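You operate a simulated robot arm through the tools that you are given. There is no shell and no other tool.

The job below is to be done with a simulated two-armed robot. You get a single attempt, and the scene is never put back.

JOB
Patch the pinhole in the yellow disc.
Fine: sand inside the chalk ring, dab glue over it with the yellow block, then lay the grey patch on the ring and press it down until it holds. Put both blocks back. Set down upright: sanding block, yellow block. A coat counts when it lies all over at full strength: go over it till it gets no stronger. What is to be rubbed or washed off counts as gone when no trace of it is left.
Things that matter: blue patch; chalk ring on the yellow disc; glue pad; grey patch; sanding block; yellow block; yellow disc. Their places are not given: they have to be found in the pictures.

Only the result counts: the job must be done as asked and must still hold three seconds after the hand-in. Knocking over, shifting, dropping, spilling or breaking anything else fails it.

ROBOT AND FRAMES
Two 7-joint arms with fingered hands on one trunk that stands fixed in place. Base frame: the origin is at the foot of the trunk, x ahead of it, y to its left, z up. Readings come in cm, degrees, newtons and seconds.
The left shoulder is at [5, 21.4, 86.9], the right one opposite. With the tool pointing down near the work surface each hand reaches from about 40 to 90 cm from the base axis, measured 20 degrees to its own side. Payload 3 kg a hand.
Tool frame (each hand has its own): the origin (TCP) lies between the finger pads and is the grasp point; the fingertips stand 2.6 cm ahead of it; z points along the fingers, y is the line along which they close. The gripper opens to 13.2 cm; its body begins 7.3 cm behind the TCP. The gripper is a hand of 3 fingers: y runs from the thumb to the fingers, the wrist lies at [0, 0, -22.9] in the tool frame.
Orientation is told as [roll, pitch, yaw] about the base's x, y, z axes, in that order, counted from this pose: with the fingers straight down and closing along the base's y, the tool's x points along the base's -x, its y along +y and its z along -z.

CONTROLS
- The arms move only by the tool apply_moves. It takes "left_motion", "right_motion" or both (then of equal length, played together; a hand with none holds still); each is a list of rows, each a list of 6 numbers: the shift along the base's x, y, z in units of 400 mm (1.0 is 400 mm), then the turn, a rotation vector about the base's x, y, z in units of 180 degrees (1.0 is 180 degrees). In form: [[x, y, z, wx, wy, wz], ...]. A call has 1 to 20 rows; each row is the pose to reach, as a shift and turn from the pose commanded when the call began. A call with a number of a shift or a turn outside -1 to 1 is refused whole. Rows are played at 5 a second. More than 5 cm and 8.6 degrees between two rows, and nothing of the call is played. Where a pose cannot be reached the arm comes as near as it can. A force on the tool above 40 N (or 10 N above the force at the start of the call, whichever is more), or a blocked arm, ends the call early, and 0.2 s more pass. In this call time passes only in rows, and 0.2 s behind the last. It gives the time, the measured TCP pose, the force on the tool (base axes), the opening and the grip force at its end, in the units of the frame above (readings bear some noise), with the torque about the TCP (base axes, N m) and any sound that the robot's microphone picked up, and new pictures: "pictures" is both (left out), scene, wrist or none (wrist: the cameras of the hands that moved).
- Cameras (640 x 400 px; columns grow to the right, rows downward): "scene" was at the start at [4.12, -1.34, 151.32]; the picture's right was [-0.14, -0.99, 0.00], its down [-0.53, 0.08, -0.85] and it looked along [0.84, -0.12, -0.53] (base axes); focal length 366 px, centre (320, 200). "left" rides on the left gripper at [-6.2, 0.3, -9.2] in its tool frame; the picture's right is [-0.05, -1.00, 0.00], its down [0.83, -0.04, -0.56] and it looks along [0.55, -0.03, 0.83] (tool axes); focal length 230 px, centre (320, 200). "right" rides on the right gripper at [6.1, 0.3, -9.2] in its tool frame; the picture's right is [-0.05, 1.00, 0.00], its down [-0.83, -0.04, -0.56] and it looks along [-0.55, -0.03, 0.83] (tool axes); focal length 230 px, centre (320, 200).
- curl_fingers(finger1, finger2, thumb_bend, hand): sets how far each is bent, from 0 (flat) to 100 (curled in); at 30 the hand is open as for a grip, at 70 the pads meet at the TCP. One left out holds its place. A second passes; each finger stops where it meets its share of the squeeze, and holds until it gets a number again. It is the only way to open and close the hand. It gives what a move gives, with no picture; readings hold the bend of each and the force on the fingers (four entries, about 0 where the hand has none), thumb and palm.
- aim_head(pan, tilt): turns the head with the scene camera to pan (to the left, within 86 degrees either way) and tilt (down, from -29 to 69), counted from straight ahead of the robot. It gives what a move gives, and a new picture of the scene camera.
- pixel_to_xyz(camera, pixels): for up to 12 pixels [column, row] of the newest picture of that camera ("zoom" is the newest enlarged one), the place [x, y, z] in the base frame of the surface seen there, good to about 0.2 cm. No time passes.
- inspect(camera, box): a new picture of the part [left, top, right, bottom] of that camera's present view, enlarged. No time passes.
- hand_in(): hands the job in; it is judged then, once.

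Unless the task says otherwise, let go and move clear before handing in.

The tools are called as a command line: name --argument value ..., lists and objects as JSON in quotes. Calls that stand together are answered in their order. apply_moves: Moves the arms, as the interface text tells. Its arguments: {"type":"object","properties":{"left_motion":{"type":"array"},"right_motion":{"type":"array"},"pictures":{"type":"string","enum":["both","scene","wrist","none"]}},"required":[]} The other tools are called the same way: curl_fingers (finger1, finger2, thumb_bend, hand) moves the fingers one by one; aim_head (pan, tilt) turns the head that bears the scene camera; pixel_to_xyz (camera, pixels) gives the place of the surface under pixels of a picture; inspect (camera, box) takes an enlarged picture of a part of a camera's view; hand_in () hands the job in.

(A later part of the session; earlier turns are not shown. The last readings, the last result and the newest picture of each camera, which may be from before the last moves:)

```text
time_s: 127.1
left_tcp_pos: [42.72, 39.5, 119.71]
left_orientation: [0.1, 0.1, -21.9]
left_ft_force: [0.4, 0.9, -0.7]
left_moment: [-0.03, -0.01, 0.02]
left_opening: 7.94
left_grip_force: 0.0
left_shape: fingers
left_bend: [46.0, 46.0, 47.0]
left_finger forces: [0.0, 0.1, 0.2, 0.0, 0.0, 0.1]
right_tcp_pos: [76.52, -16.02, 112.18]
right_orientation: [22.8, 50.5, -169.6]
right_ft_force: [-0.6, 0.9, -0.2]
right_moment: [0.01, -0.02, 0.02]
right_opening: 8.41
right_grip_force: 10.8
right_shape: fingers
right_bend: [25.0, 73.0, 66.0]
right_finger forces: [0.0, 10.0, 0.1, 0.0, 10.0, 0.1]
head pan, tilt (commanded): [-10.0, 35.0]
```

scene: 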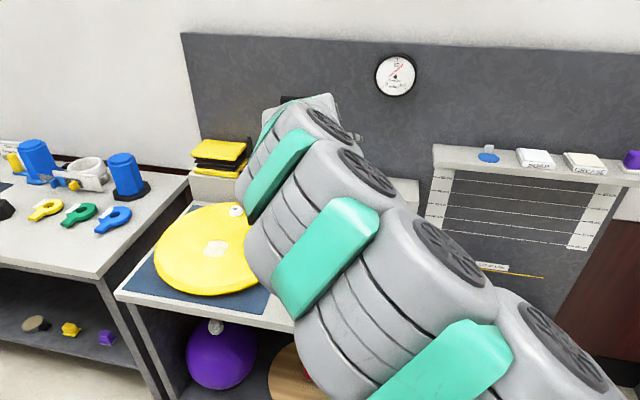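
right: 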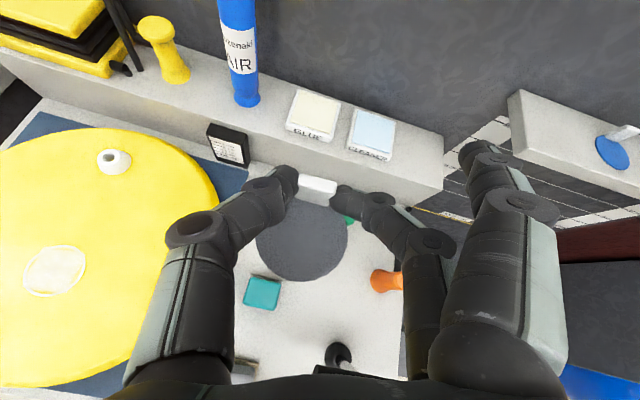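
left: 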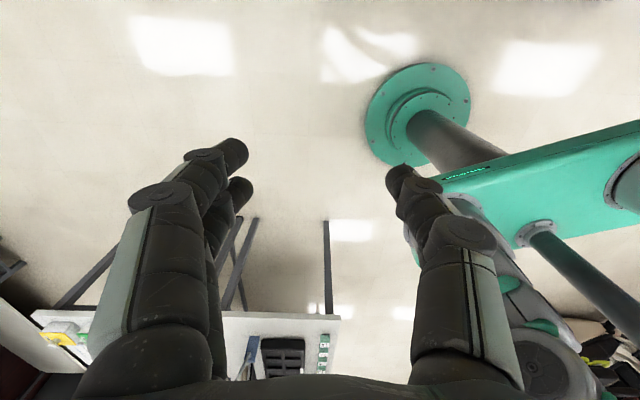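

The patch is steady in the grip. I'll continue to a hover above the ring.

apply_moves --right_motion '[[0.011, 0.09, 0, 0, 0, 0.0094], [0.023, 0.18, 0, 0, 0, 0.0188], [0.034, 0.27, 0, 0, 0, 0.0281], [0.045, 0.36, -0.02, 0, 0, 0.0375], [0.056, 0.45, -0.07, 0, 0, 0.0469], [0.068, 0.54, -0.13, 0, 0, 0.0562], [0.079, 0.63, -0.19, 0, 0, 0.0656], [0.0907, 0.7237, -0.25, 0, 0, 0.075], [0.0907, 0.7237, -0.3, 0, 0, 0.075]]' --pictures "both"

inspect --camera "right" --box '[200, 150, 440, 330]'

```text
time_s: 129.1
left_tcp_pos: [42.74, 39.55, 119.76]
left_orientation: [0.2, 0.1, -21.9]
left_ft_force: [-0.2, 0.5, -0.6]
left_moment: [-0.02, -0.07, 0.0]
left_opening: 7.91
left_grip_force: 0.0
left_shape: fingers
left_bend: [46.0, 46.0, 47.0]
left_finger forces: [0.0, 0.1, 0.1, 0.0, 0.0, 0.1]
right_tcp_pos: [80.22, 12.56, 100.02]
right_orientation: [23.0, 50.3, -156.1]
right_ft_force: [0.1, 0.6, 0.4]
right_moment: [0.02, 0.01, 0.04]
right_opening: 8.42
right_grip_force: 9.9
right_shape: fingers
right_bend: [25.0, 73.0, 66.0]
right_finger forces: [0.0, 10.0, 0.0, 0.1, 9.9, 0.0]
head pan, tilt (commanded): [-10.0, 35.0]
```

scene: 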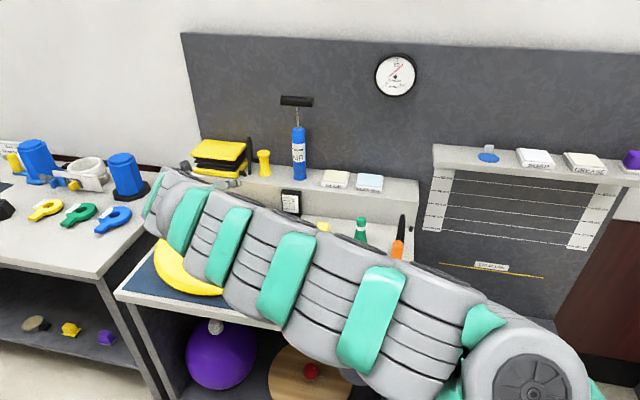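
right: 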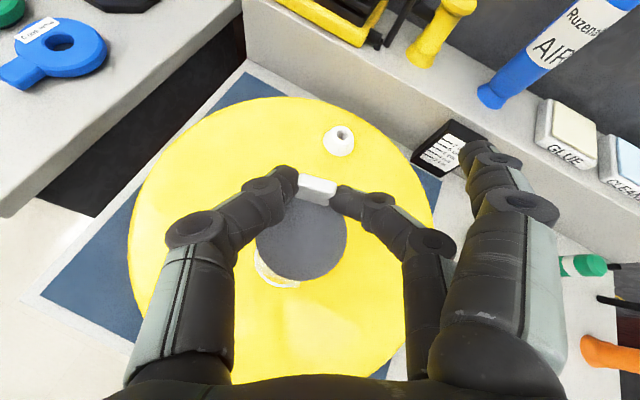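

```text
2.22 times, centred on (320, 240) of right
```

zoom: 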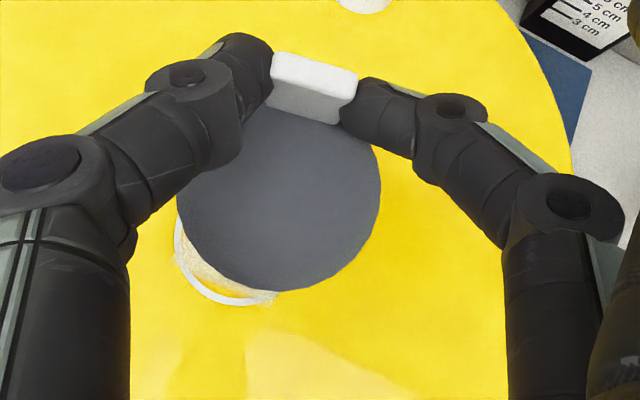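

The patch is over the ring; part of the ring peeks out at lower left. I'll measure the patch's exact centre and levelness.

pixel_to_xyz --camera "right" --pixels '[[302, 238], [260, 240], [344, 235], [302, 276], [276, 268], [328, 268], [340, 215], [340, 255], [262, 255], [268, 282], [300, 285], [258, 258]]'

inspect --camera "right" --box '[240, 180, 360, 300]'

```text
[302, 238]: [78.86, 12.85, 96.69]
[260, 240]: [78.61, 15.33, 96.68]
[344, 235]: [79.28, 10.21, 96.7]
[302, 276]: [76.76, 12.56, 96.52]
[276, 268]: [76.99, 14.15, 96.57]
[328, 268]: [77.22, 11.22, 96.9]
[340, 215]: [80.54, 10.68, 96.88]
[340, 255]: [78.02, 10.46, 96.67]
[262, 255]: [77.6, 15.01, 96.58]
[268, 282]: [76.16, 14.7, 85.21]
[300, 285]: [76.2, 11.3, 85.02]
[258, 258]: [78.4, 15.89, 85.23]
```

```text
3.33 times, centred on (300, 240) of right
```

zoom: 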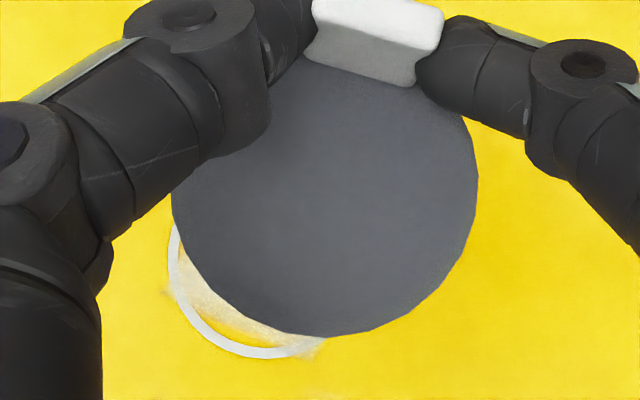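

Patch centre is about (79.05,12.87), ring centre (78.8,13.2), so I'll correct by (−0.25,+0.33) and descend to just above the disc.

apply_moves --right_motion '[[-0.0063, 0.0083, -0.08, 0, 0, 0], [-0.0063, 0.0083, -0.16, 0, 0, 0], [-0.0063, 0.0083, -0.22, 0, 0, 0], [-0.0063, 0.0083, -0.25, 0, 0, 0]]' --pictures "wrist"

inspect --camera "right" --box '[240, 180, 360, 300]'

```text
time_s: 130.1
left_tcp_pos: [42.7, 39.43, 119.88]
left_orientation: [0.1, 0.1, -21.8]
left_ft_force: [-0.6, -0.2, 1.1]
left_moment: [0.0, -0.03, -0.02]
left_opening: 7.87
left_grip_force: 0.1
left_shape: fingers
left_bend: [46.0, 46.0, 47.0]
left_finger forces: [0.0, 0.0, 0.0, 0.0, 0.0, 0.1]
right_tcp_pos: [80.03, 12.99, 90.12]
right_orientation: [22.9, 50.3, -156.0]
right_ft_force: [0.0, -0.1, -1.0]
right_moment: [0.0, -0.01, 0.0]
right_opening: 8.41
right_grip_force: 10.0
right_shape: fingers
right_bend: [25.0, 73.0, 66.0]
right_finger forces: [0.0, 10.0, 0.1, 0.0, 9.9, 0.0]
head pan, tilt (commanded): [-10.0, 35.0]
```

right: 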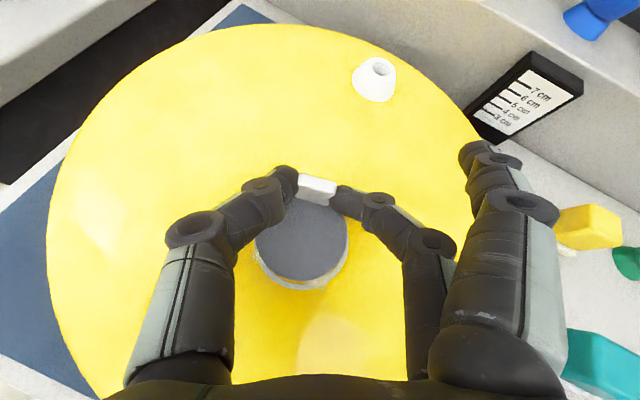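

```text
3.33 times, centred on (300, 240) of right
```

zoom: 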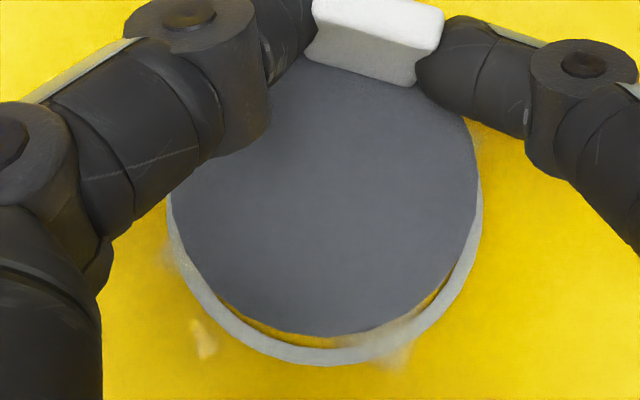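

Nearly concentric in view. I'll verify numerically with points on the ring and on the patch edge.

pixel_to_xyz --camera "zoom" --pixels '[[176, 245], [215, 315], [305, 356], [400, 330], [455, 280], [480, 210], [185, 225], [240, 305], [320, 330], [410, 300], [465, 220], [472, 160]]'

```text
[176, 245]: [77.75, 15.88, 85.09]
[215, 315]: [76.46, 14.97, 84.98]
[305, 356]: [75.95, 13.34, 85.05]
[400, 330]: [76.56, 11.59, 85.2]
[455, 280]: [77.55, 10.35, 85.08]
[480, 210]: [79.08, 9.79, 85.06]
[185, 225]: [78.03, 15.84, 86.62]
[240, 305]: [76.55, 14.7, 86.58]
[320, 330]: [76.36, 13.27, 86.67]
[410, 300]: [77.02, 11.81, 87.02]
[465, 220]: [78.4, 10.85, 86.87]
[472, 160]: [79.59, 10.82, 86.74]
```

The patch centre is within about 0.2 cm of the ring centre; I'll nudge (−0.07,−0.18) and lower toward contact.

apply_moves --right_motion '[[-0.0018, -0.0045, -0.01, 0, 0, 0], [-0.0018, -0.0045, -0.02, 0, 0, 0], [-0.0018, -0.0045, -0.025, 0, 0, 0], [-0.0018, -0.0045, -0.028, 0, 0, 0]]' --pictures "wrist"

inspect --camera "right" --box '[240, 180, 360, 300]'

```text
time_s: 131.1
left_tcp_pos: [42.71, 39.46, 119.77]
left_orientation: [0.0, 0.1, -21.8]
left_ft_force: [0.2, -0.6, -0.1]
left_moment: [-0.02, -0.03, -0.03]
left_opening: 7.9
left_grip_force: 0.0
left_shape: fingers
left_bend: [46.0, 46.0, 47.0]
left_finger forces: [0.1, 0.1, 0.1, 0.0, 0.1, 0.0]
right_tcp_pos: [79.93, 12.88, 89.07]
right_orientation: [22.8, 50.2, -156.0]
right_ft_force: [0.0, -1.5, -0.5]
right_moment: [0.02, -0.05, 0.01]
right_opening: 8.41
right_grip_force: 10.3
right_shape: fingers
right_bend: [25.0, 73.0, 66.0]
right_finger forces: [0.1, 9.9, 0.0, 0.0, 10.0, 0.1]
head pan, tilt (commanded): [-10.0, 35.0]
```

right: 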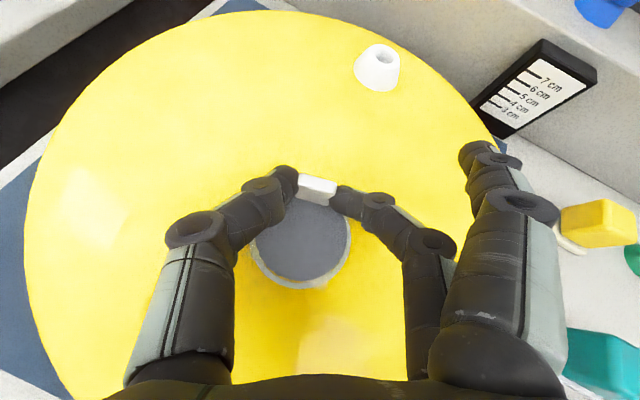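

```text
3.33 times, centred on (300, 240) of right
```

zoom: 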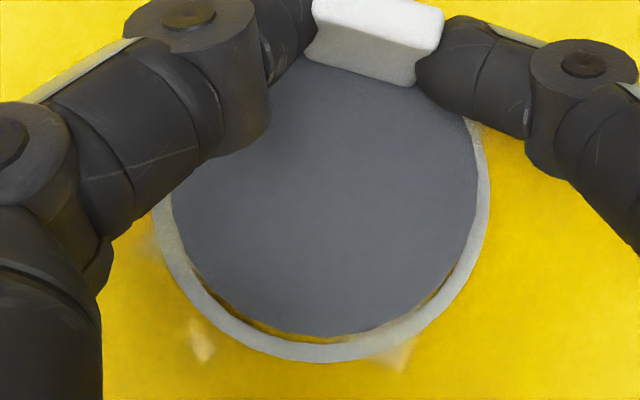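

The patch now sits concentric within the ring, just above the disc. Lowering to contact.

apply_moves --right_motion '[[-0.001, 0, -0.003, 0, 0, 0], [-0.001, 0, -0.006, 0, 0, 0], [-0.001, 0, -0.008, 0, 0, 0]]' --pictures "none"

```text
time_s: 131.9
left_tcp_pos: [42.68, 39.49, 119.8]
left_orientation: [0.1, 0.1, -21.9]
left_ft_force: [-0.4, -0.6, -0.3]
left_moment: [-0.02, 0.0, -0.02]
left_opening: 7.92
left_grip_force: 0.1
left_shape: fingers
left_bend: [46.0, 46.0, 47.0]
left_finger forces: [0.0, 0.1, 0.1, 0.0, 0.1, 0.0]
right_tcp_pos: [79.9, 12.92, 88.73]
right_orientation: [23.0, 50.3, -156.1]
right_ft_force: [0.5, 0.3, -0.6]
right_moment: [-0.01, 0.01, 0.03]
right_opening: 8.42
right_grip_force: 10.4
right_shape: fingers
right_bend: [25.0, 73.0, 66.0]
right_finger forces: [0.1, 10.0, 0.0, 0.1, 9.8, 0.0]
head pan, tilt (commanded): [-10.0, 35.0]
```

apply_moves --right_motion '[[0, 0, -0.002, 0, 0, 0], [0, 0, -0.004, 0, 0, 0], [0, 0, -0.005, 0, 0, 0]]' --pictures "none"

```text
time_s: 132.7
left_tcp_pos: [42.71, 39.48, 119.76]
left_orientation: [0.1, 0.1, -21.8]
left_ft_force: [0.7, 0.9, -0.1]
left_moment: [0.01, 0.01, 0.03]
left_opening: 7.91
left_grip_force: 0.1
left_shape: fingers
left_bend: [46.0, 46.0, 47.0]
left_finger forces: [0.0, 0.0, 0.0, 0.0, 0.0, 0.0]
right_tcp_pos: [79.81, 12.72, 88.47]
right_orientation: [22.9, 50.3, -156.0]
right_ft_force: [1.1, -0.8, 4.0]
right_moment: [0.06, -0.09, 0.0]
right_opening: 8.39
right_grip_force: 10.9
right_shape: fingers
right_bend: [25.0, 73.0, 67.0]
right_finger forces: [0.1, 10.6, 0.1, 0.1, 10.3, 0.1]
head pan, tilt (commanded): [-10.0, 35.0]
```

Contact at 4 N. I'll check the patch's position before letting go.

apply_moves --right_motion '[[0, 0, -0.001, 0, 0, 0], [0, 0, -0.001, 0, 0, 0]]' --pictures "wrist"

inspect --camera "right" --box '[240, 180, 360, 300]'

```text
time_s: 133.3
left_tcp_pos: [42.64, 39.39, 119.73]
left_orientation: [0.1, 0.1, -21.9]
left_ft_force: [1.1, 0.3, -0.6]
left_moment: [0.0, -0.01, 0.01]
left_opening: 7.87
left_grip_force: 0.0
left_shape: fingers
left_bend: [46.0, 46.0, 47.0]
left_finger forces: [0.1, 0.1, 0.0, 0.1, 0.0, 0.0]
right_tcp_pos: [79.74, 12.83, 88.37]
right_orientation: [22.9, 50.3, -156.0]
right_ft_force: [0.3, -0.7, 5.7]
right_moment: [0.03, -0.06, 0.01]
right_opening: 8.38
right_grip_force: 10.9
right_shape: fingers
right_bend: [25.0, 73.0, 67.0]
right_finger forces: [0.0, 10.4, 0.0, 0.0, 10.5, 0.1]
head pan, tilt (commanded): [-10.0, 35.0]
```

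right: 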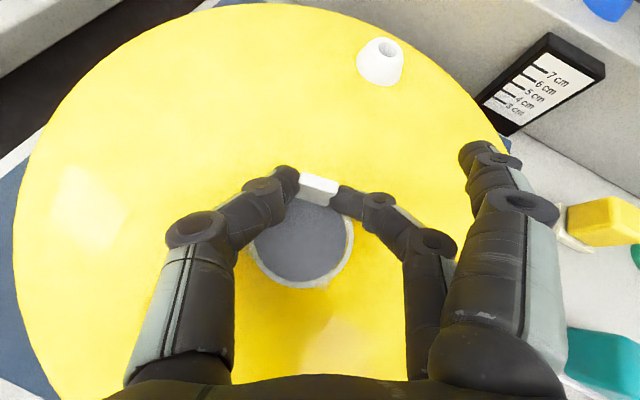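

```text
3.33 times, centred on (300, 240) of right
```

zoom: 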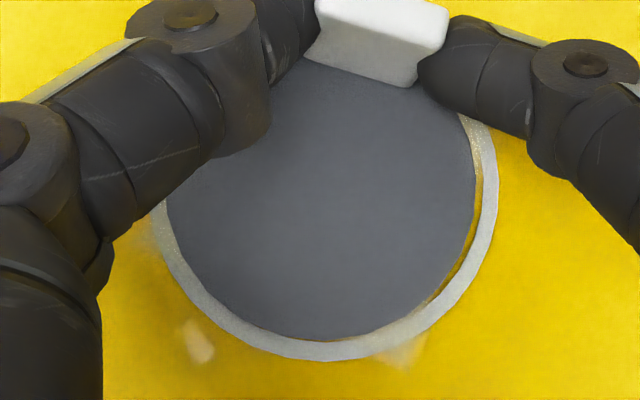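

The patch is centred within about 0.1 cm of the ring. I'll release the tab.

curl_fingers --hand "right" --finger2 55 --thumb_bend 55

inspect --camera "right" --box '[240, 180, 360, 300]'

```text
time_s: 134.3
left_tcp_pos: [42.77, 39.45, 119.81]
left_orientation: [0.1, 0.1, -21.9]
left_ft_force: [-0.1, 0.1, 0.6]
left_moment: [0.0, 0.04, 0.0]
left_opening: 7.88
left_grip_force: 0.0
left_shape: fingers
left_bend: [46.0, 46.0, 47.0]
left_finger forces: [0.1, 0.0, 0.1, 0.0, 0.0, 0.0]
right_tcp_pos: [79.86, 12.85, 88.53]
right_orientation: [23.0, 50.3, -156.0]
right_ft_force: [0.4, 0.2, -0.1]
right_moment: [0.0, 0.02, 0.0]
right_opening: 9.79
right_grip_force: 0.2
right_shape: fingers
right_bend: [25.0, 55.0, 55.0]
right_finger forces: [0.0, 0.1, 0.0, 0.0, 0.0, 0.0]
head pan, tilt (commanded): [-10.0, 35.0]
```

```text
3.33 times, centred on (300, 240) of right
```

zoom: 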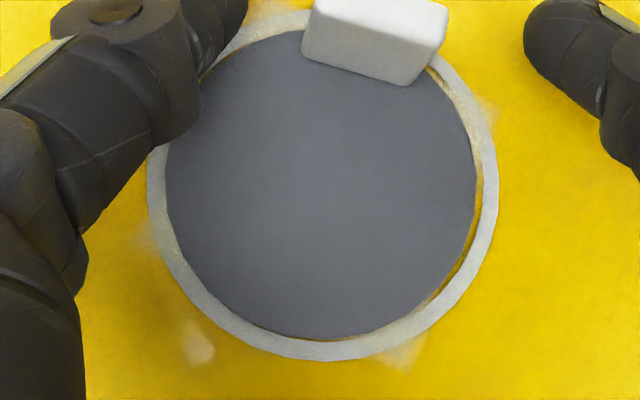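

The patch lies neatly inside the ring with the tab free. I'll withdraw the right hand up and away to the right.

apply_moves --right_motion '[[0, 0, 0.06, 0, 0, 0], [0, 0, 0.16, 0, 0, 0], [-0.02, -0.02, 0.27, 0, 0, 0], [-0.07, -0.1, 0.36, 0, 0, 0], [-0.12, -0.2, 0.42, 0, 0, 0], [-0.17, -0.31, 0.45, 0, 0, 0], [-0.22, -0.42, 0.46, 0, 0, 0], [-0.27, -0.53, 0.46, 0, 0, 0], [-0.32, -0.64, 0.46, 0, 0, 0], [-0.37, -0.75, 0.46, 0, 0, 0], [-0.42, -0.86, 0.46, 0, 0, 0]]' --pictures "both"

inspect --camera "scene" --box '[197, 231, 237, 263]'

```text
refused: row 4 steps farther than a row can; nothing moved
```

```text
12.50 times, centred on (217, 247) of scene
```

zoom: 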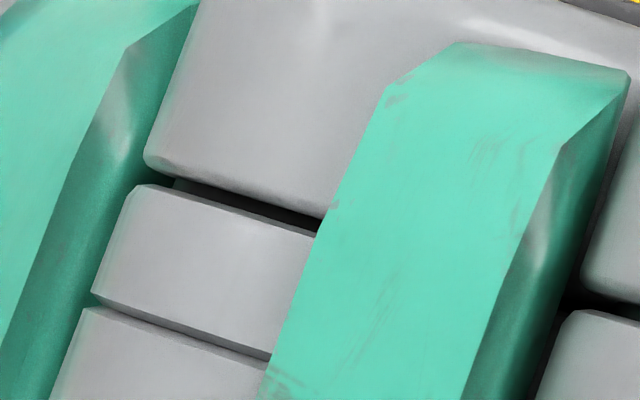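

The move was refused because one row stepped too far; I'll use smaller steps.

apply_moves --right_motion '[[0, 0, 0.06, 0, 0, 0], [0, 0, 0.15, 0, 0, 0], [-0.01, -0.01, 0.25, 0, 0, 0], [-0.03, -0.06, 0.33, 0, 0, 0], [-0.06, -0.14, 0.39, 0, 0, 0], [-0.1, -0.23, 0.43, 0, 0, 0], [-0.14, -0.33, 0.45, 0, 0, 0], [-0.18, -0.43, 0.45, 0, 0, 0], [-0.22, -0.53, 0.45, 0, 0, 0], [-0.26, -0.63, 0.45, 0, 0, 0], [-0.3, -0.73, 0.45, 0, 0, 0], [-0.35, -0.83, 0.45, 0, 0, 0]]' --pictures "both"

inspect --camera "scene" --box '[197, 231, 237, 263]'

```text
time_s: 136.9
left_tcp_pos: [42.67, 39.55, 119.74]
left_orientation: [0.2, 0.1, -21.8]
left_ft_force: [-0.9, -0.1, 0.5]
left_moment: [0.0, 0.0, 0.04]
left_opening: 7.9
left_grip_force: 0.0
left_shape: fingers
left_bend: [46.0, 46.0, 47.0]
left_finger forces: [0.1, 0.0, 0.0, 0.1, 0.1, 0.0]
right_tcp_pos: [66.02, -20.56, 106.17]
right_orientation: [23.0, 50.3, -155.9]
right_ft_force: [0.5, -0.4, 0.2]
right_moment: [0.01, -0.03, 0.04]
right_opening: 9.78
right_grip_force: 0.0
right_shape: fingers
right_bend: [25.0, 55.0, 55.0]
right_finger forces: [0.1, 0.0, 0.0, 0.0, 0.0, 0.0]
head pan, tilt (commanded): [-10.0, 35.0]
```

scene: 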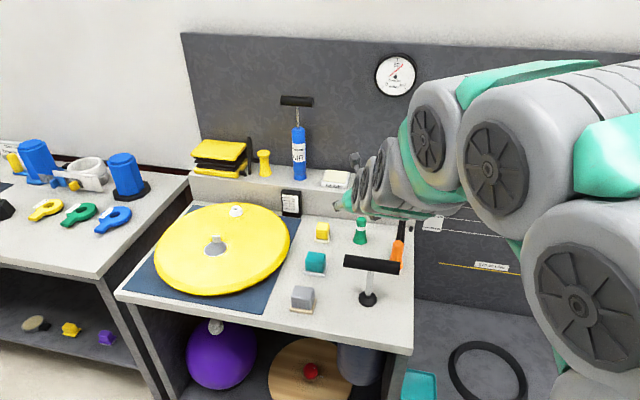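
right: 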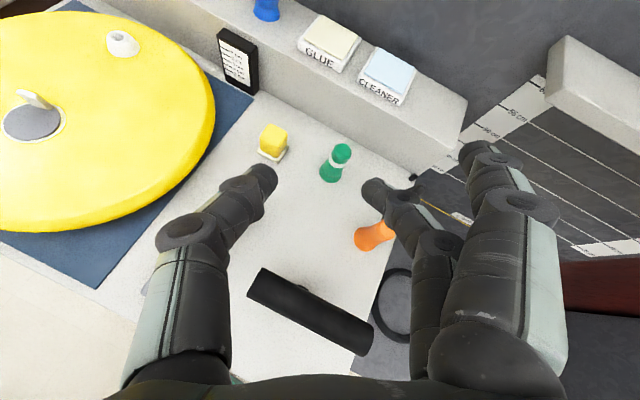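

```text
12.50 times, centred on (217, 247) of scene
```

zoom: 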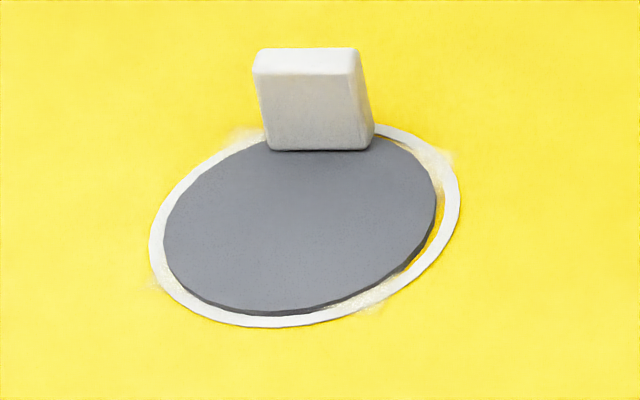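

The patch lies centred in the ring and all other things stand as before. Now I'll close the left hand's fingers together and bring it above the patch to press it, moving the right hand further clear.

curl_fingers --hand "left" --finger1 72 --finger2 72 --thumb_bend 72

apply_moves --left_motion '[[0.0744, -0.055, 0, 0, 0, 0], [0.1488, -0.11, 0, 0, 0, 0], [0.2231, -0.165, -0.02, 0, 0, 0], [0.2975, -0.22, -0.06, 0, 0, 0], [0.3719, -0.275, -0.1, 0, 0, 0], [0.4463, -0.33, -0.14, 0, 0, 0], [0.5206, -0.385, -0.18, 0, 0, 0], [0.595, -0.44, -0.23, 0, 0, 0], [0.6694, -0.495, -0.28, 0, 0, 0], [0.7438, -0.55, -0.33, 0, 0, 0], [0.8181, -0.605, -0.39, 0, 0, 0], [0.8925, -0.6588, -0.45, 0, 0, 0]]' --right_motion '[[-0.012, -0.02, 0.01, 0, 0, 0], [-0.024, -0.04, 0.02, 0, 0, 0], [-0.036, -0.06, 0.03, 0, 0, 0], [-0.048, -0.08, 0.04, 0, 0, 0], [-0.06, -0.1, 0.05, 0, 0, 0], [-0.072, -0.12, 0.06, 0, 0, 0], [-0.084, -0.14, 0.07, 0, 0, 0], [-0.096, -0.16, 0.08, 0, 0, 0], [-0.108, -0.18, 0.09, 0, 0, 0], [-0.12, -0.2, 0.1, 0, 0, 0], [-0.132, -0.22, 0.11, 0, 0, 0], [-0.144, -0.24, 0.12, 0, 0, 0]]' --pictures "both"

```text
time_s: 137.9
left_tcp_pos: [42.7, 39.47, 119.75]
left_orientation: [0.1, 0.0, -21.9]
left_ft_force: [-0.1, 0.6, -0.2]
left_moment: [-0.03, 0.02, 0.0]
left_opening: 0.11
left_grip_force: 0.1
left_shape: fingers
left_bend: [72.0, 72.0, 72.0]
left_finger forces: [0.0, 0.1, 0.0, 0.0, 0.1, 0.0]
right_tcp_pos: [65.97, -20.58, 106.04]
right_orientation: [22.9, 50.3, -156.0]
right_ft_force: [0.2, -0.4, 0.3]
right_moment: [0.02, 0.0, -0.01]
right_opening: 9.77
right_grip_force: 0.1
right_shape: fingers
right_bend: [25.0, 55.0, 55.0]
right_finger forces: [0.1, 0.0, 0.0, 0.1, 0.0, 0.0]
head pan, tilt (commanded): [-10.0, 35.0]
```

```text
time_s: 140.5
left_tcp_pos: [78.21, 13.12, 101.68]
left_orientation: [0.1, 0.1, -21.7]
left_ft_force: [0.8, 0.5, -0.2]
left_moment: [-0.01, -0.01, -0.01]
left_opening: 0.12
left_grip_force: 0.1
left_shape: fingers
left_bend: [72.0, 72.0, 72.0]
left_finger forces: [0.0, 0.0, 0.0, 0.0, 0.1, 0.0]
right_tcp_pos: [60.12, -29.93, 111.23]
right_orientation: [23.0, 50.3, -156.1]
right_ft_force: [0.5, 0.1, -0.1]
right_moment: [-0.02, -0.01, 0.01]
right_opening: 9.8
right_grip_force: 0.1
right_shape: fingers
right_bend: [25.0, 55.0, 55.0]
right_finger forces: [0.0, 0.0, 0.0, 0.1, 0.0, 0.0]
head pan, tilt (commanded): [-10.0, 35.0]
```

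scene: 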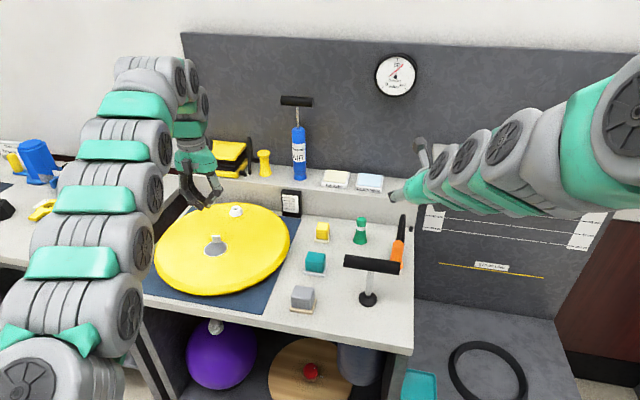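
right: 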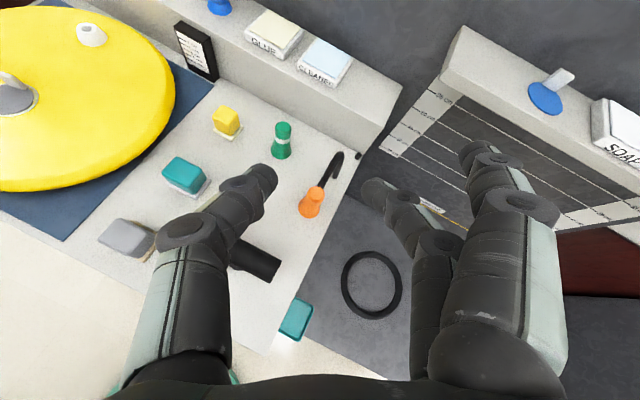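
left: 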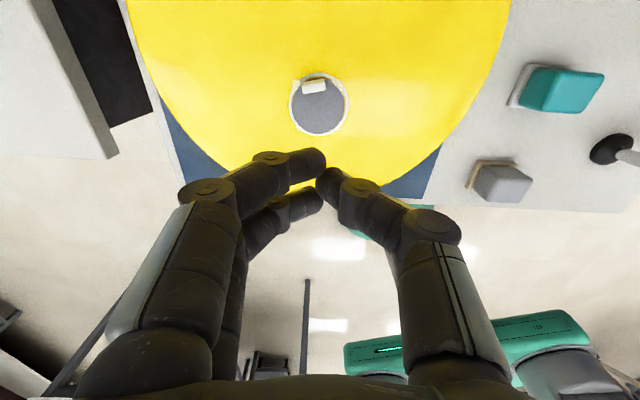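

The patch with its tab shows at (318,105) in the left camera; the closed fingers are clear of the tab side. I'll lower to z≈90 and check.

apply_moves --left_motion '[[0.002, 0.001, -0.1, 0, 0, 0], [0.004, 0.001, -0.2, 0, 0, 0], [0.004, 0.001, -0.29, 0, 0, 0]]' --pictures "both"

inspect --camera "scene" --box '[177, 201, 257, 271]'

```text
time_s: 141.3
left_tcp_pos: [78.47, 13.18, 89.99]
left_orientation: [0.1, 0.2, -21.9]
left_ft_force: [-0.1, 0.3, 0.9]
left_moment: [0.02, 0.04, 0.0]
left_opening: 0.1
left_grip_force: 0.1
left_shape: fingers
left_bend: [72.0, 72.0, 72.0]
left_finger forces: [0.0, 0.0, 0.0, 0.1, 0.1, 0.0]
right_tcp_pos: [60.19, -29.92, 111.34]
right_orientation: [23.0, 50.2, -156.1]
right_ft_force: [0.5, -0.2, -0.4]
right_moment: [-0.03, -0.01, 0.03]
right_opening: 9.79
right_grip_force: 0.0
right_shape: fingers
right_bend: [25.0, 55.0, 55.0]
right_finger forces: [0.0, 0.0, 0.0, 0.0, 0.0, 0.0]
head pan, tilt (commanded): [-10.0, 35.0]
```

scene: 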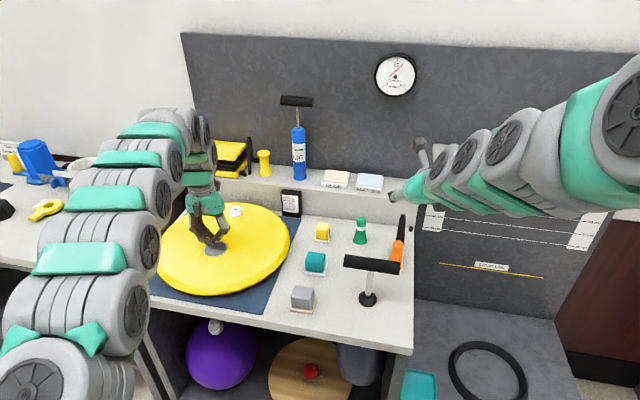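
left: 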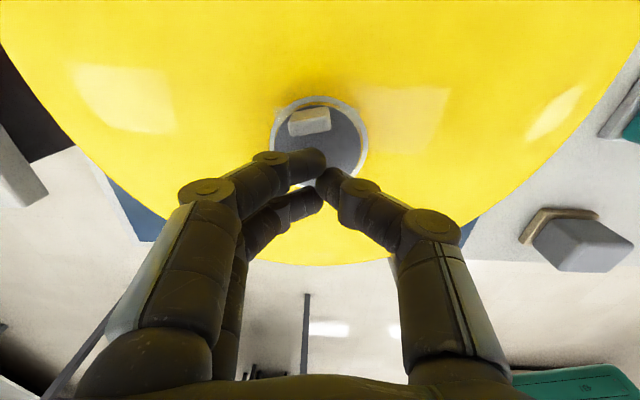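

```text
5.71 times, centred on (217, 236) of scene
```

zoom: 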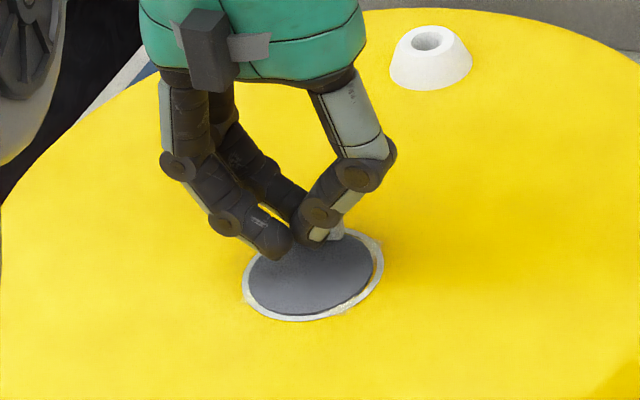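

No contact yet; the tips are a couple of cm above the patch. I'll lower in small steps until the force rises.

apply_moves --left_motion '[[0, 0, -0.0125, 0, 0, 0], [0, 0, -0.025, 0, 0, 0], [0, 0, -0.035, 0, 0, 0], [0, 0, -0.04, 0, 0, 0]]' --pictures "none"

```text
time_s: 142.3
left_tcp_pos: [78.5, 13.13, 88.53]
left_orientation: [0.1, 0.1, -21.8]
left_ft_force: [0.3, 0.0, -0.7]
left_moment: [0.01, -0.02, 0.0]
left_opening: 0.12
left_grip_force: 0.0
left_shape: fingers
left_bend: [72.0, 72.0, 72.0]
left_finger forces: [0.0, 0.1, 0.0, 0.0, 0.0, 0.0]
right_tcp_pos: [60.1, -29.96, 111.34]
right_orientation: [23.0, 50.3, -156.0]
right_ft_force: [1.5, -0.5, -0.1]
right_moment: [0.0, -0.01, 0.0]
right_opening: 9.77
right_grip_force: 0.0
right_shape: fingers
right_bend: [25.0, 55.0, 55.0]
right_finger forces: [0.0, 0.0, 0.0, 0.1, 0.0, 0.0]
head pan, tilt (commanded): [-10.0, 35.0]
```

apply_moves --left_motion '[[0, 0, -0.005, 0, 0, 0], [0, 0, -0.01, 0, 0, 0], [0, 0, -0.015, 0, 0, 0], [0, 0, -0.02, 0, 0, 0]]' --pictures "none"

```text
time_s: 143.3
left_tcp_pos: [78.61, 13.15, 87.86]
left_orientation: [0.1, 0.0, -21.9]
left_ft_force: [-6.2, -2.3, 13.2]
left_moment: [-0.08, 0.15, -0.02]
left_opening: 0.05
left_grip_force: 6.4
left_shape: fingers
left_bend: [72.0, 72.0, 72.0]
left_finger forces: [0.1, 0.1, 0.0, 0.0, 13.3, 0.0]
right_tcp_pos: [60.25, -29.97, 111.23]
right_orientation: [23.0, 50.3, -156.0]
right_ft_force: [-0.2, 0.4, -1.2]
right_moment: [-0.04, -0.02, 0.0]
right_opening: 9.76
right_grip_force: 0.2
right_shape: fingers
right_bend: [25.0, 55.0, 55.0]
right_finger forces: [0.0, 0.0, 0.0, 0.1, 0.1, 0.1]
head pan, tilt (commanded): [-10.0, 35.0]
```

Contact: 13 N, mostly through the thumb, with some sideways force. I'll look before pressing more.

apply_moves --left_motion '[[0, 0, 0, 0, 0, 0]]' --pictures "both"

inspect --camera "left" --box '[240, 80, 400, 240]'

inspect --camera "scene" --box '[177, 211, 257, 271]'

```text
time_s: 143.7
left_tcp_pos: [78.58, 13.11, 87.8]
left_orientation: [0.2, 0.1, -21.9]
left_ft_force: [-5.8, -2.7, 15.1]
left_moment: [-0.13, 0.16, 0.02]
left_opening: 0.08
left_grip_force: 7.6
left_shape: fingers
left_bend: [72.0, 72.0, 72.0]
left_finger forces: [0.0, 0.0, 0.1, 0.1, 15.8, 0.0]
right_tcp_pos: [60.15, -29.9, 111.27]
right_orientation: [22.9, 50.2, -155.9]
right_ft_force: [-0.7, -0.4, 0.8]
right_moment: [0.0, -0.02, 0.01]
right_opening: 9.79
right_grip_force: 0.1
right_shape: fingers
right_bend: [25.0, 55.0, 55.0]
right_finger forces: [0.1, 0.1, 0.1, 0.0, 0.0, 0.1]
head pan, tilt (commanded): [-10.0, 35.0]
```

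scene: 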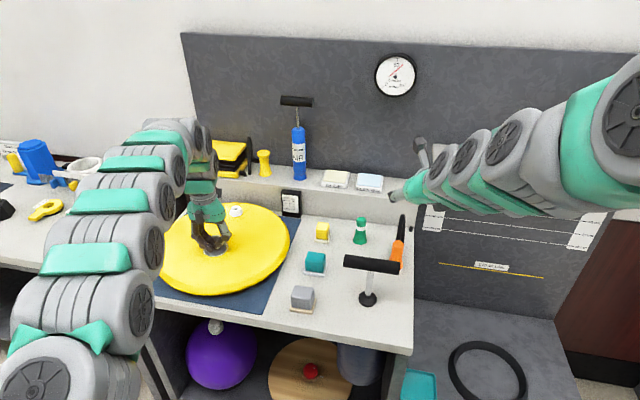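
left: 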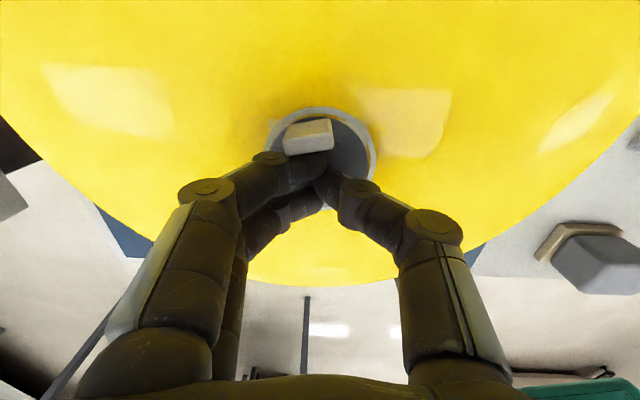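

```text
2.50 times, centred on (320, 160) of left
```

zoom: 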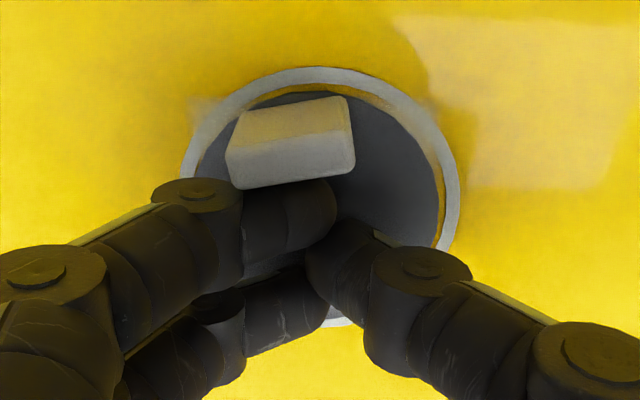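

```text
6.67 times, centred on (217, 241) of scene
```

zoom: 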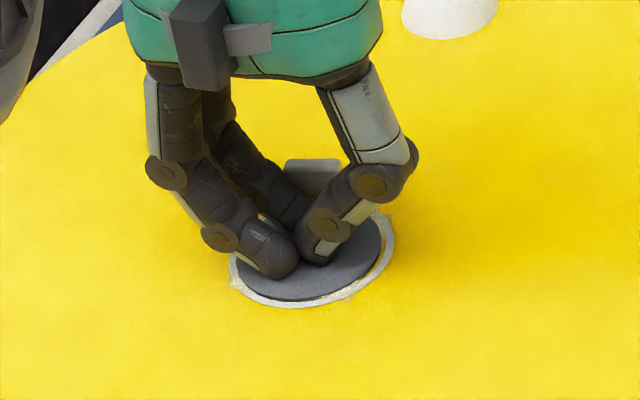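

The patch hasn't shifted; only the thumb tip is carrying load on it. I'll press a bit harder (about 20–25 N) and hold for a few seconds.

apply_moves --left_motion '[[0, 0, -0.001, 0, 0, 0], [0, 0, -0.002, 0, 0, 0], [0, 0, -0.0025, 0, 0, 0], [0, 0, -0.0025, 0, 0, 0], [0, 0, -0.0025, 0, 0, 0], [0, 0, -0.0025, 0, 0, 0], [0, 0, -0.0025, 0, 0, 0], [0, 0, -0.0025, 0, 0, 0], [0, 0, -0.0025, 0, 0, 0], [0, 0, -0.0025, 0, 0, 0], [0, 0, -0.0025, 0, 0, 0], [0, 0, -0.0025, 0, 0, 0], [0, 0, -0.0025, 0, 0, 0], [0, 0, -0.0025, 0, 0, 0], [0, 0, -0.0025, 0, 0, 0], [0, 0, -0.0025, 0, 0, 0], [0, 0, -0.0025, 0, 0, 0], [0, 0, -0.0025, 0, 0, 0]]' --pictures "none"

```text
time_s: 147.5
left_tcp_pos: [78.43, 13.29, 87.68]
left_orientation: [0.1, 0.0, -21.9]
left_ft_force: [3.6, -4.7, 39.6]
left_moment: [-0.24, -0.03, -0.01]
left_opening: 0.09
left_grip_force: 19.9
left_shape: fingers
left_bend: [73.0, 72.0, 73.0]
left_finger forces: [7.0, 6.6, 0.1, 0.1, 27.3, 0.1]
right_tcp_pos: [60.03, -29.88, 111.26]
right_orientation: [22.9, 50.4, -155.9]
right_ft_force: [-0.4, 0.1, 0.4]
right_moment: [-0.04, 0.01, 0.01]
right_opening: 9.79
right_grip_force: 0.1
right_shape: fingers
right_bend: [25.0, 55.0, 55.0]
right_finger forces: [0.1, 0.0, 0.0, 0.1, 0.0, 0.0]
head pan, tilt (commanded): [-10.0, 35.0]
```

All three fingertips pressed with about 39 N for over 3 s. I'll raise the left hand straight up and inspect the patch.

apply_moves --left_motion '[[0, 0, 0.01, 0, 0, 0], [0, 0, 0.05, 0, 0, 0], [0, 0, 0.15, 0, 0, 0], [0, 0, 0.26, 0, 0, 0], [-0.03, 0.08, 0.33, 0, 0, 0], [-0.06, 0.18, 0.37, 0, 0, 0], [-0.09, 0.28, 0.37, 0, 0, 0], [-0.12, 0.39, 0.37, 0, 0, 0], [-0.15, 0.5, 0.37, 0, 0, 0]]' --pictures "both"

inspect --camera "scene" --box '[197, 231, 237, 263]'

```text
time_s: 149.5
left_tcp_pos: [72.58, 33.35, 102.47]
left_orientation: [0.2, 0.2, -22.0]
left_ft_force: [-0.9, -0.7, -0.8]
left_moment: [0.03, 0.02, -0.02]
left_opening: 0.09
left_grip_force: 0.1
left_shape: fingers
left_bend: [72.0, 72.0, 72.0]
left_finger forces: [0.0, 0.1, 0.0, 0.0, 0.0, 0.0]
right_tcp_pos: [60.11, -29.83, 111.18]
right_orientation: [22.9, 50.4, -155.9]
right_ft_force: [0.1, 0.5, 0.5]
right_moment: [0.01, -0.04, -0.01]
right_opening: 9.77
right_grip_force: 0.0
right_shape: fingers
right_bend: [25.0, 55.0, 55.0]
right_finger forces: [0.0, 0.0, 0.1, 0.0, 0.0, 0.1]
head pan, tilt (commanded): [-10.0, 35.0]
```

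scene: 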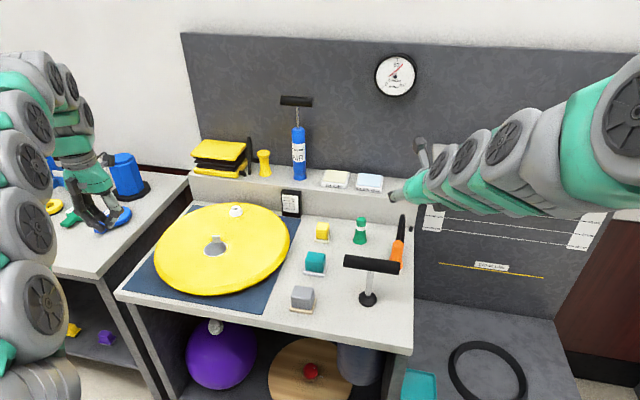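
left: 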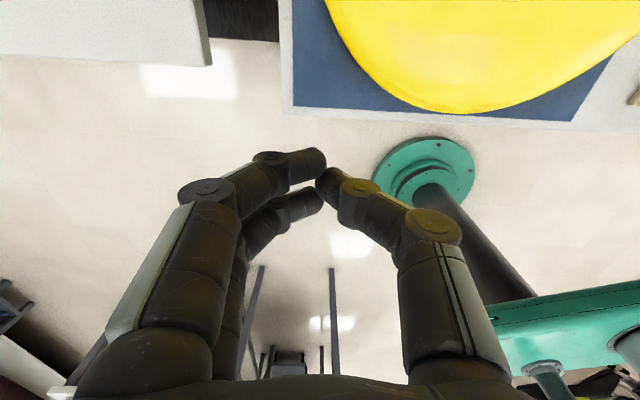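

```text
12.50 times, centred on (217, 247) of scene
```

zoom: 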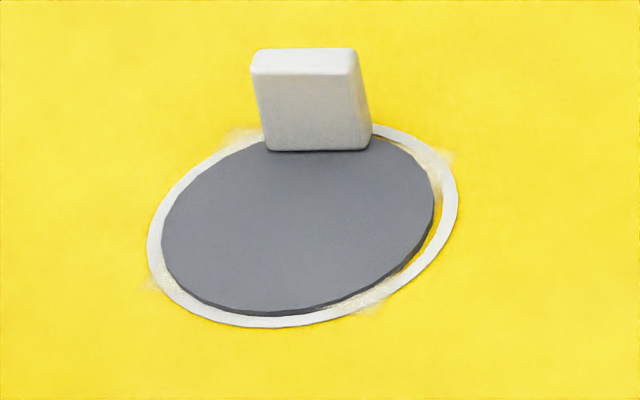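

The patch sits unchanged in the ring. To make sure it really holds, I'll give the tab a very light forward nudge with the closed left fingers: a loose patch would show no resistance.

apply_moves --left_motion '[[0.03, -0.11, 0, 0, 0, 0], [0.06, -0.22, 0, 0, 0, 0], [0.09, -0.32, 0, 0, 0, 0], [0.11, -0.42, 0, 0, 0, 0], [0.12, -0.506, -0.05, 0, 0, 0], [0.12, -0.506, -0.15, 0, 0, 0], [0.12, -0.506, -0.25, 0, 0, 0], [0.12, -0.506, -0.32, 0, 0, 0], [0.12, -0.506, -0.347, 0, 0, 0]]' --pictures "wrist"

inspect --camera "left" --box '[240, 80, 400, 240]'

```text
time_s: 151.5
left_tcp_pos: [77.48, 12.73, 88.53]
left_orientation: [0.0, 0.1, -22.0]
left_ft_force: [0.2, -0.1, 0.3]
left_moment: [0.0, 0.02, 0.01]
left_opening: 0.08
left_grip_force: 0.0
left_shape: fingers
left_bend: [72.0, 72.0, 72.0]
left_finger forces: [0.1, 0.0, 0.1, 0.0, 0.0, 0.0]
right_tcp_pos: [60.19, -29.96, 111.28]
right_orientation: [22.9, 50.4, -156.0]
right_ft_force: [0.3, 0.2, 0.0]
right_moment: [0.03, 0.02, -0.01]
right_opening: 9.75
right_grip_force: 0.0
right_shape: fingers
right_bend: [25.0, 55.0, 55.0]
right_finger forces: [0.1, 0.0, 0.1, 0.0, 0.0, 0.0]
head pan, tilt (commanded): [-10.0, 35.0]
```

left: 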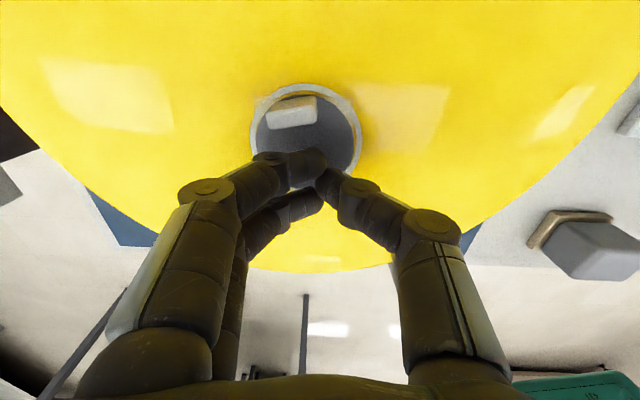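

```text
2.50 times, centred on (320, 160) of left
```

zoom: 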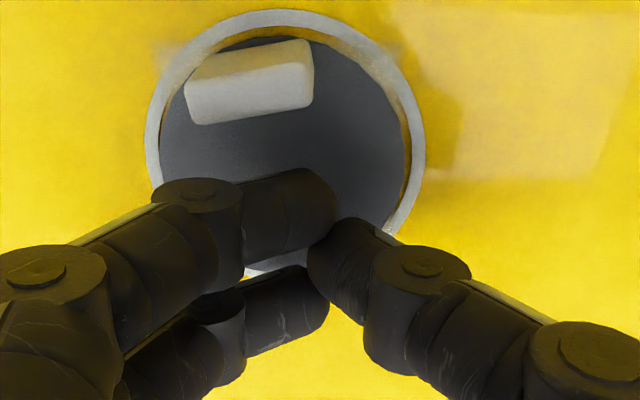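

The far finger faces the tab with about 1.6 cm to go. I'll advance slowly.

apply_moves --left_motion '[[0.008, 0, 0, 0, 0, 0], [0.016, 0, 0, 0, 0, 0], [0.023, 0, 0, 0, 0, 0], [0.028, 0, 0, 0, 0, 0]]' --pictures "none"

```text
time_s: 152.5
left_tcp_pos: [78.56, 12.83, 88.5]
left_orientation: [0.1, 0.0, -21.9]
left_ft_force: [0.7, 0.7, 0.1]
left_moment: [0.0, -0.01, 0.01]
left_opening: 0.09
left_grip_force: 0.0
left_shape: fingers
left_bend: [72.0, 72.0, 72.0]
left_finger forces: [0.0, 0.0, 0.0, 0.0, 0.1, 0.1]
right_tcp_pos: [60.16, -29.94, 111.14]
right_orientation: [22.9, 50.3, -156.0]
right_ft_force: [-0.5, 0.0, 0.1]
right_moment: [0.02, -0.02, 0.03]
right_opening: 9.79
right_grip_force: 0.1
right_shape: fingers
right_bend: [25.0, 55.0, 55.0]
right_finger forces: [0.0, 0.0, 0.1, 0.1, 0.0, 0.0]
head pan, tilt (commanded): [-10.0, 35.0]
```

apply_moves --left_motion '[[0.0025, 0, 0, 0, 0, 0], [0.005, 0, 0, 0, 0, 0], [0.0075, 0, 0, 0, 0, 0]]' --pictures "wrist"

inspect --camera "left" --box '[240, 80, 400, 240]'

```text
time_s: 153.3
left_tcp_pos: [78.88, 12.99, 88.57]
left_orientation: [0.1, 0.2, -21.9]
left_ft_force: [-2.9, -0.1, 0.7]
left_moment: [0.03, 0.0, 0.03]
left_opening: 0.04
left_grip_force: 1.4
left_shape: fingers
left_bend: [72.0, 72.0, 72.0]
left_finger forces: [3.0, 0.1, 0.0, 0.0, 0.0, 0.1]
right_tcp_pos: [60.11, -29.9, 111.36]
right_orientation: [23.0, 50.2, -156.0]
right_ft_force: [0.6, -0.5, 0.4]
right_moment: [-0.01, -0.01, 0.01]
right_opening: 9.77
right_grip_force: 0.0
right_shape: fingers
right_bend: [25.0, 55.0, 55.0]
right_finger forces: [0.0, 0.0, 0.0, 0.0, 0.1, 0.0]
head pan, tilt (commanded): [-10.0, 35.0]
```

left: 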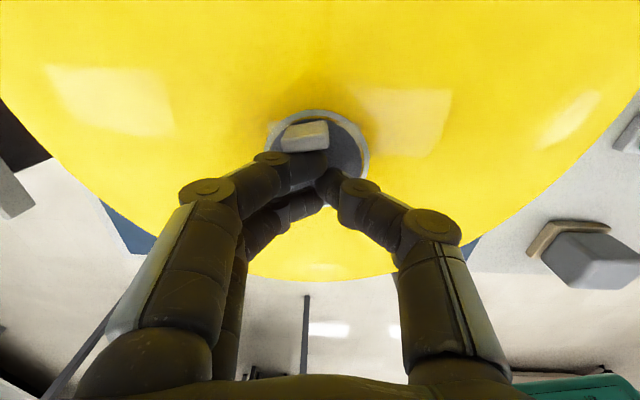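

```text
2.50 times, centred on (320, 160) of left
```

zoom: 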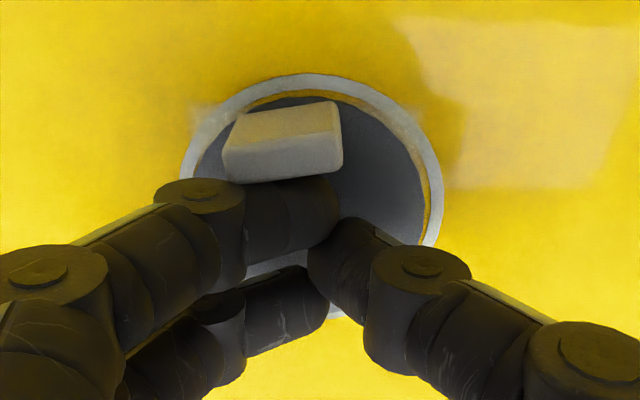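

The tab resists with 3 N and doesn't move, so the patch holds. I'll back off, raise and withdraw the left hand.

apply_moves --left_motion '[[-0.02, 0, 0, 0, 0, 0], [-0.04, 0, 0.03, 0, 0, 0], [-0.05, 0.01, 0.13, 0, 0, 0], [-0.06, 0.05, 0.24, 0, 0, 0], [-0.08, 0.13, 0.32, 0, 0, 0], [-0.11, 0.23, 0.37, 0, 0, 0], [-0.15, 0.33, 0.4, 0, 0, 0], [-0.2, 0.43, 0.43, 0, 0, 0], [-0.26, 0.52, 0.46, 0, 0, 0], [-0.32, 0.6, 0.5, 0, 0, 0]]' --pictures "both"

inspect --camera "scene" --box '[197, 231, 237, 263]'

inspect --camera "scene" --box '[270, 200, 430, 320]'

```text
time_s: 155.5
left_tcp_pos: [65.93, 36.88, 108.45]
left_orientation: [0.1, 0.0, -21.9]
left_ft_force: [-0.3, -0.8, 0.3]
left_moment: [0.0, -0.02, -0.03]
left_opening: 0.07
left_grip_force: 0.0
left_shape: fingers
left_bend: [72.0, 72.0, 72.0]
left_finger forces: [0.0, 0.0, 0.1, 0.0, 0.0, 0.0]
right_tcp_pos: [60.08, -29.93, 111.25]
right_orientation: [22.9, 50.3, -156.0]
right_ft_force: [-0.2, 0.7, -0.4]
right_moment: [-0.01, 0.01, 0.0]
right_opening: 9.79
right_grip_force: 0.0
right_shape: fingers
right_bend: [25.0, 55.0, 55.0]
right_finger forces: [0.0, 0.0, 0.1, 0.0, 0.0, 0.0]
head pan, tilt (commanded): [-10.0, 35.0]
```

scene: 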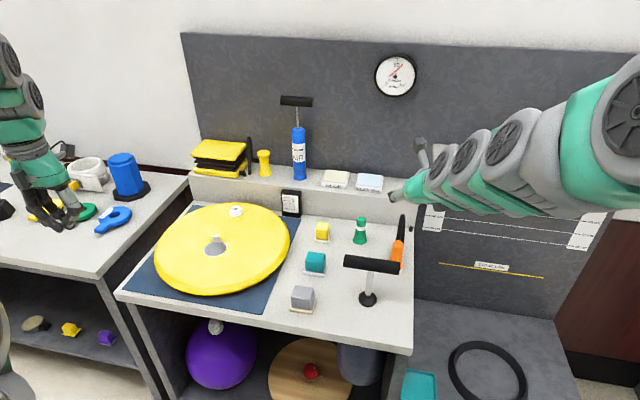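
left: 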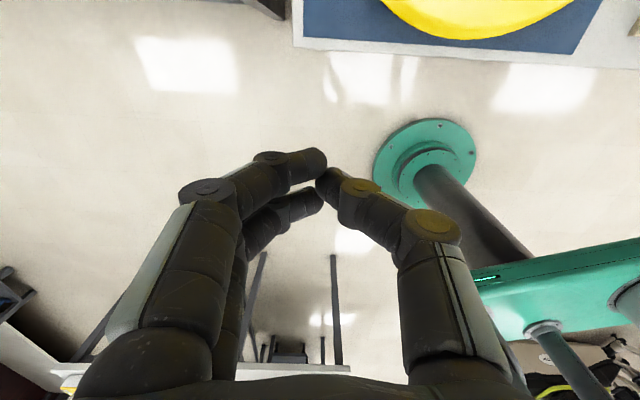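

```text
12.50 times, centred on (217, 247) of scene
```

zoom: 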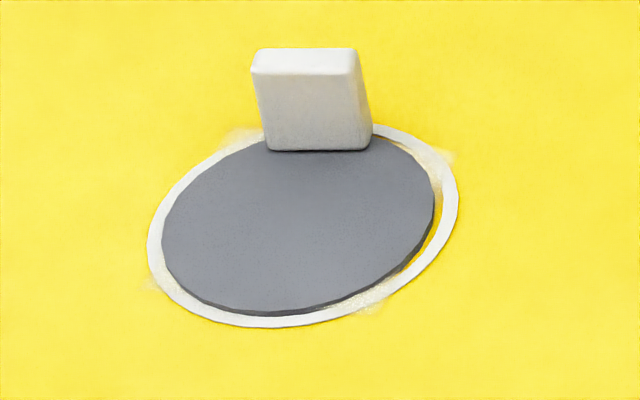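

```text
3.33 times, centred on (350, 260) of scene
```

zoom: 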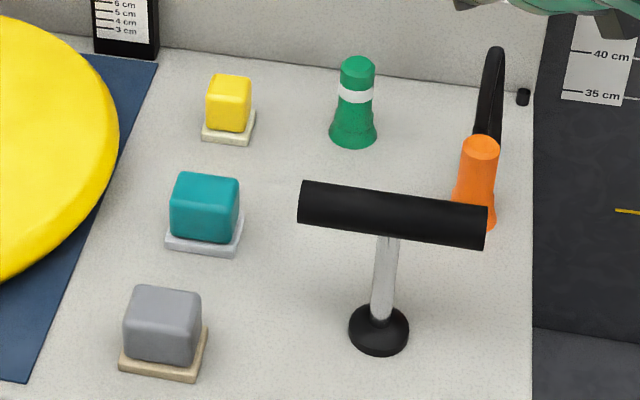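

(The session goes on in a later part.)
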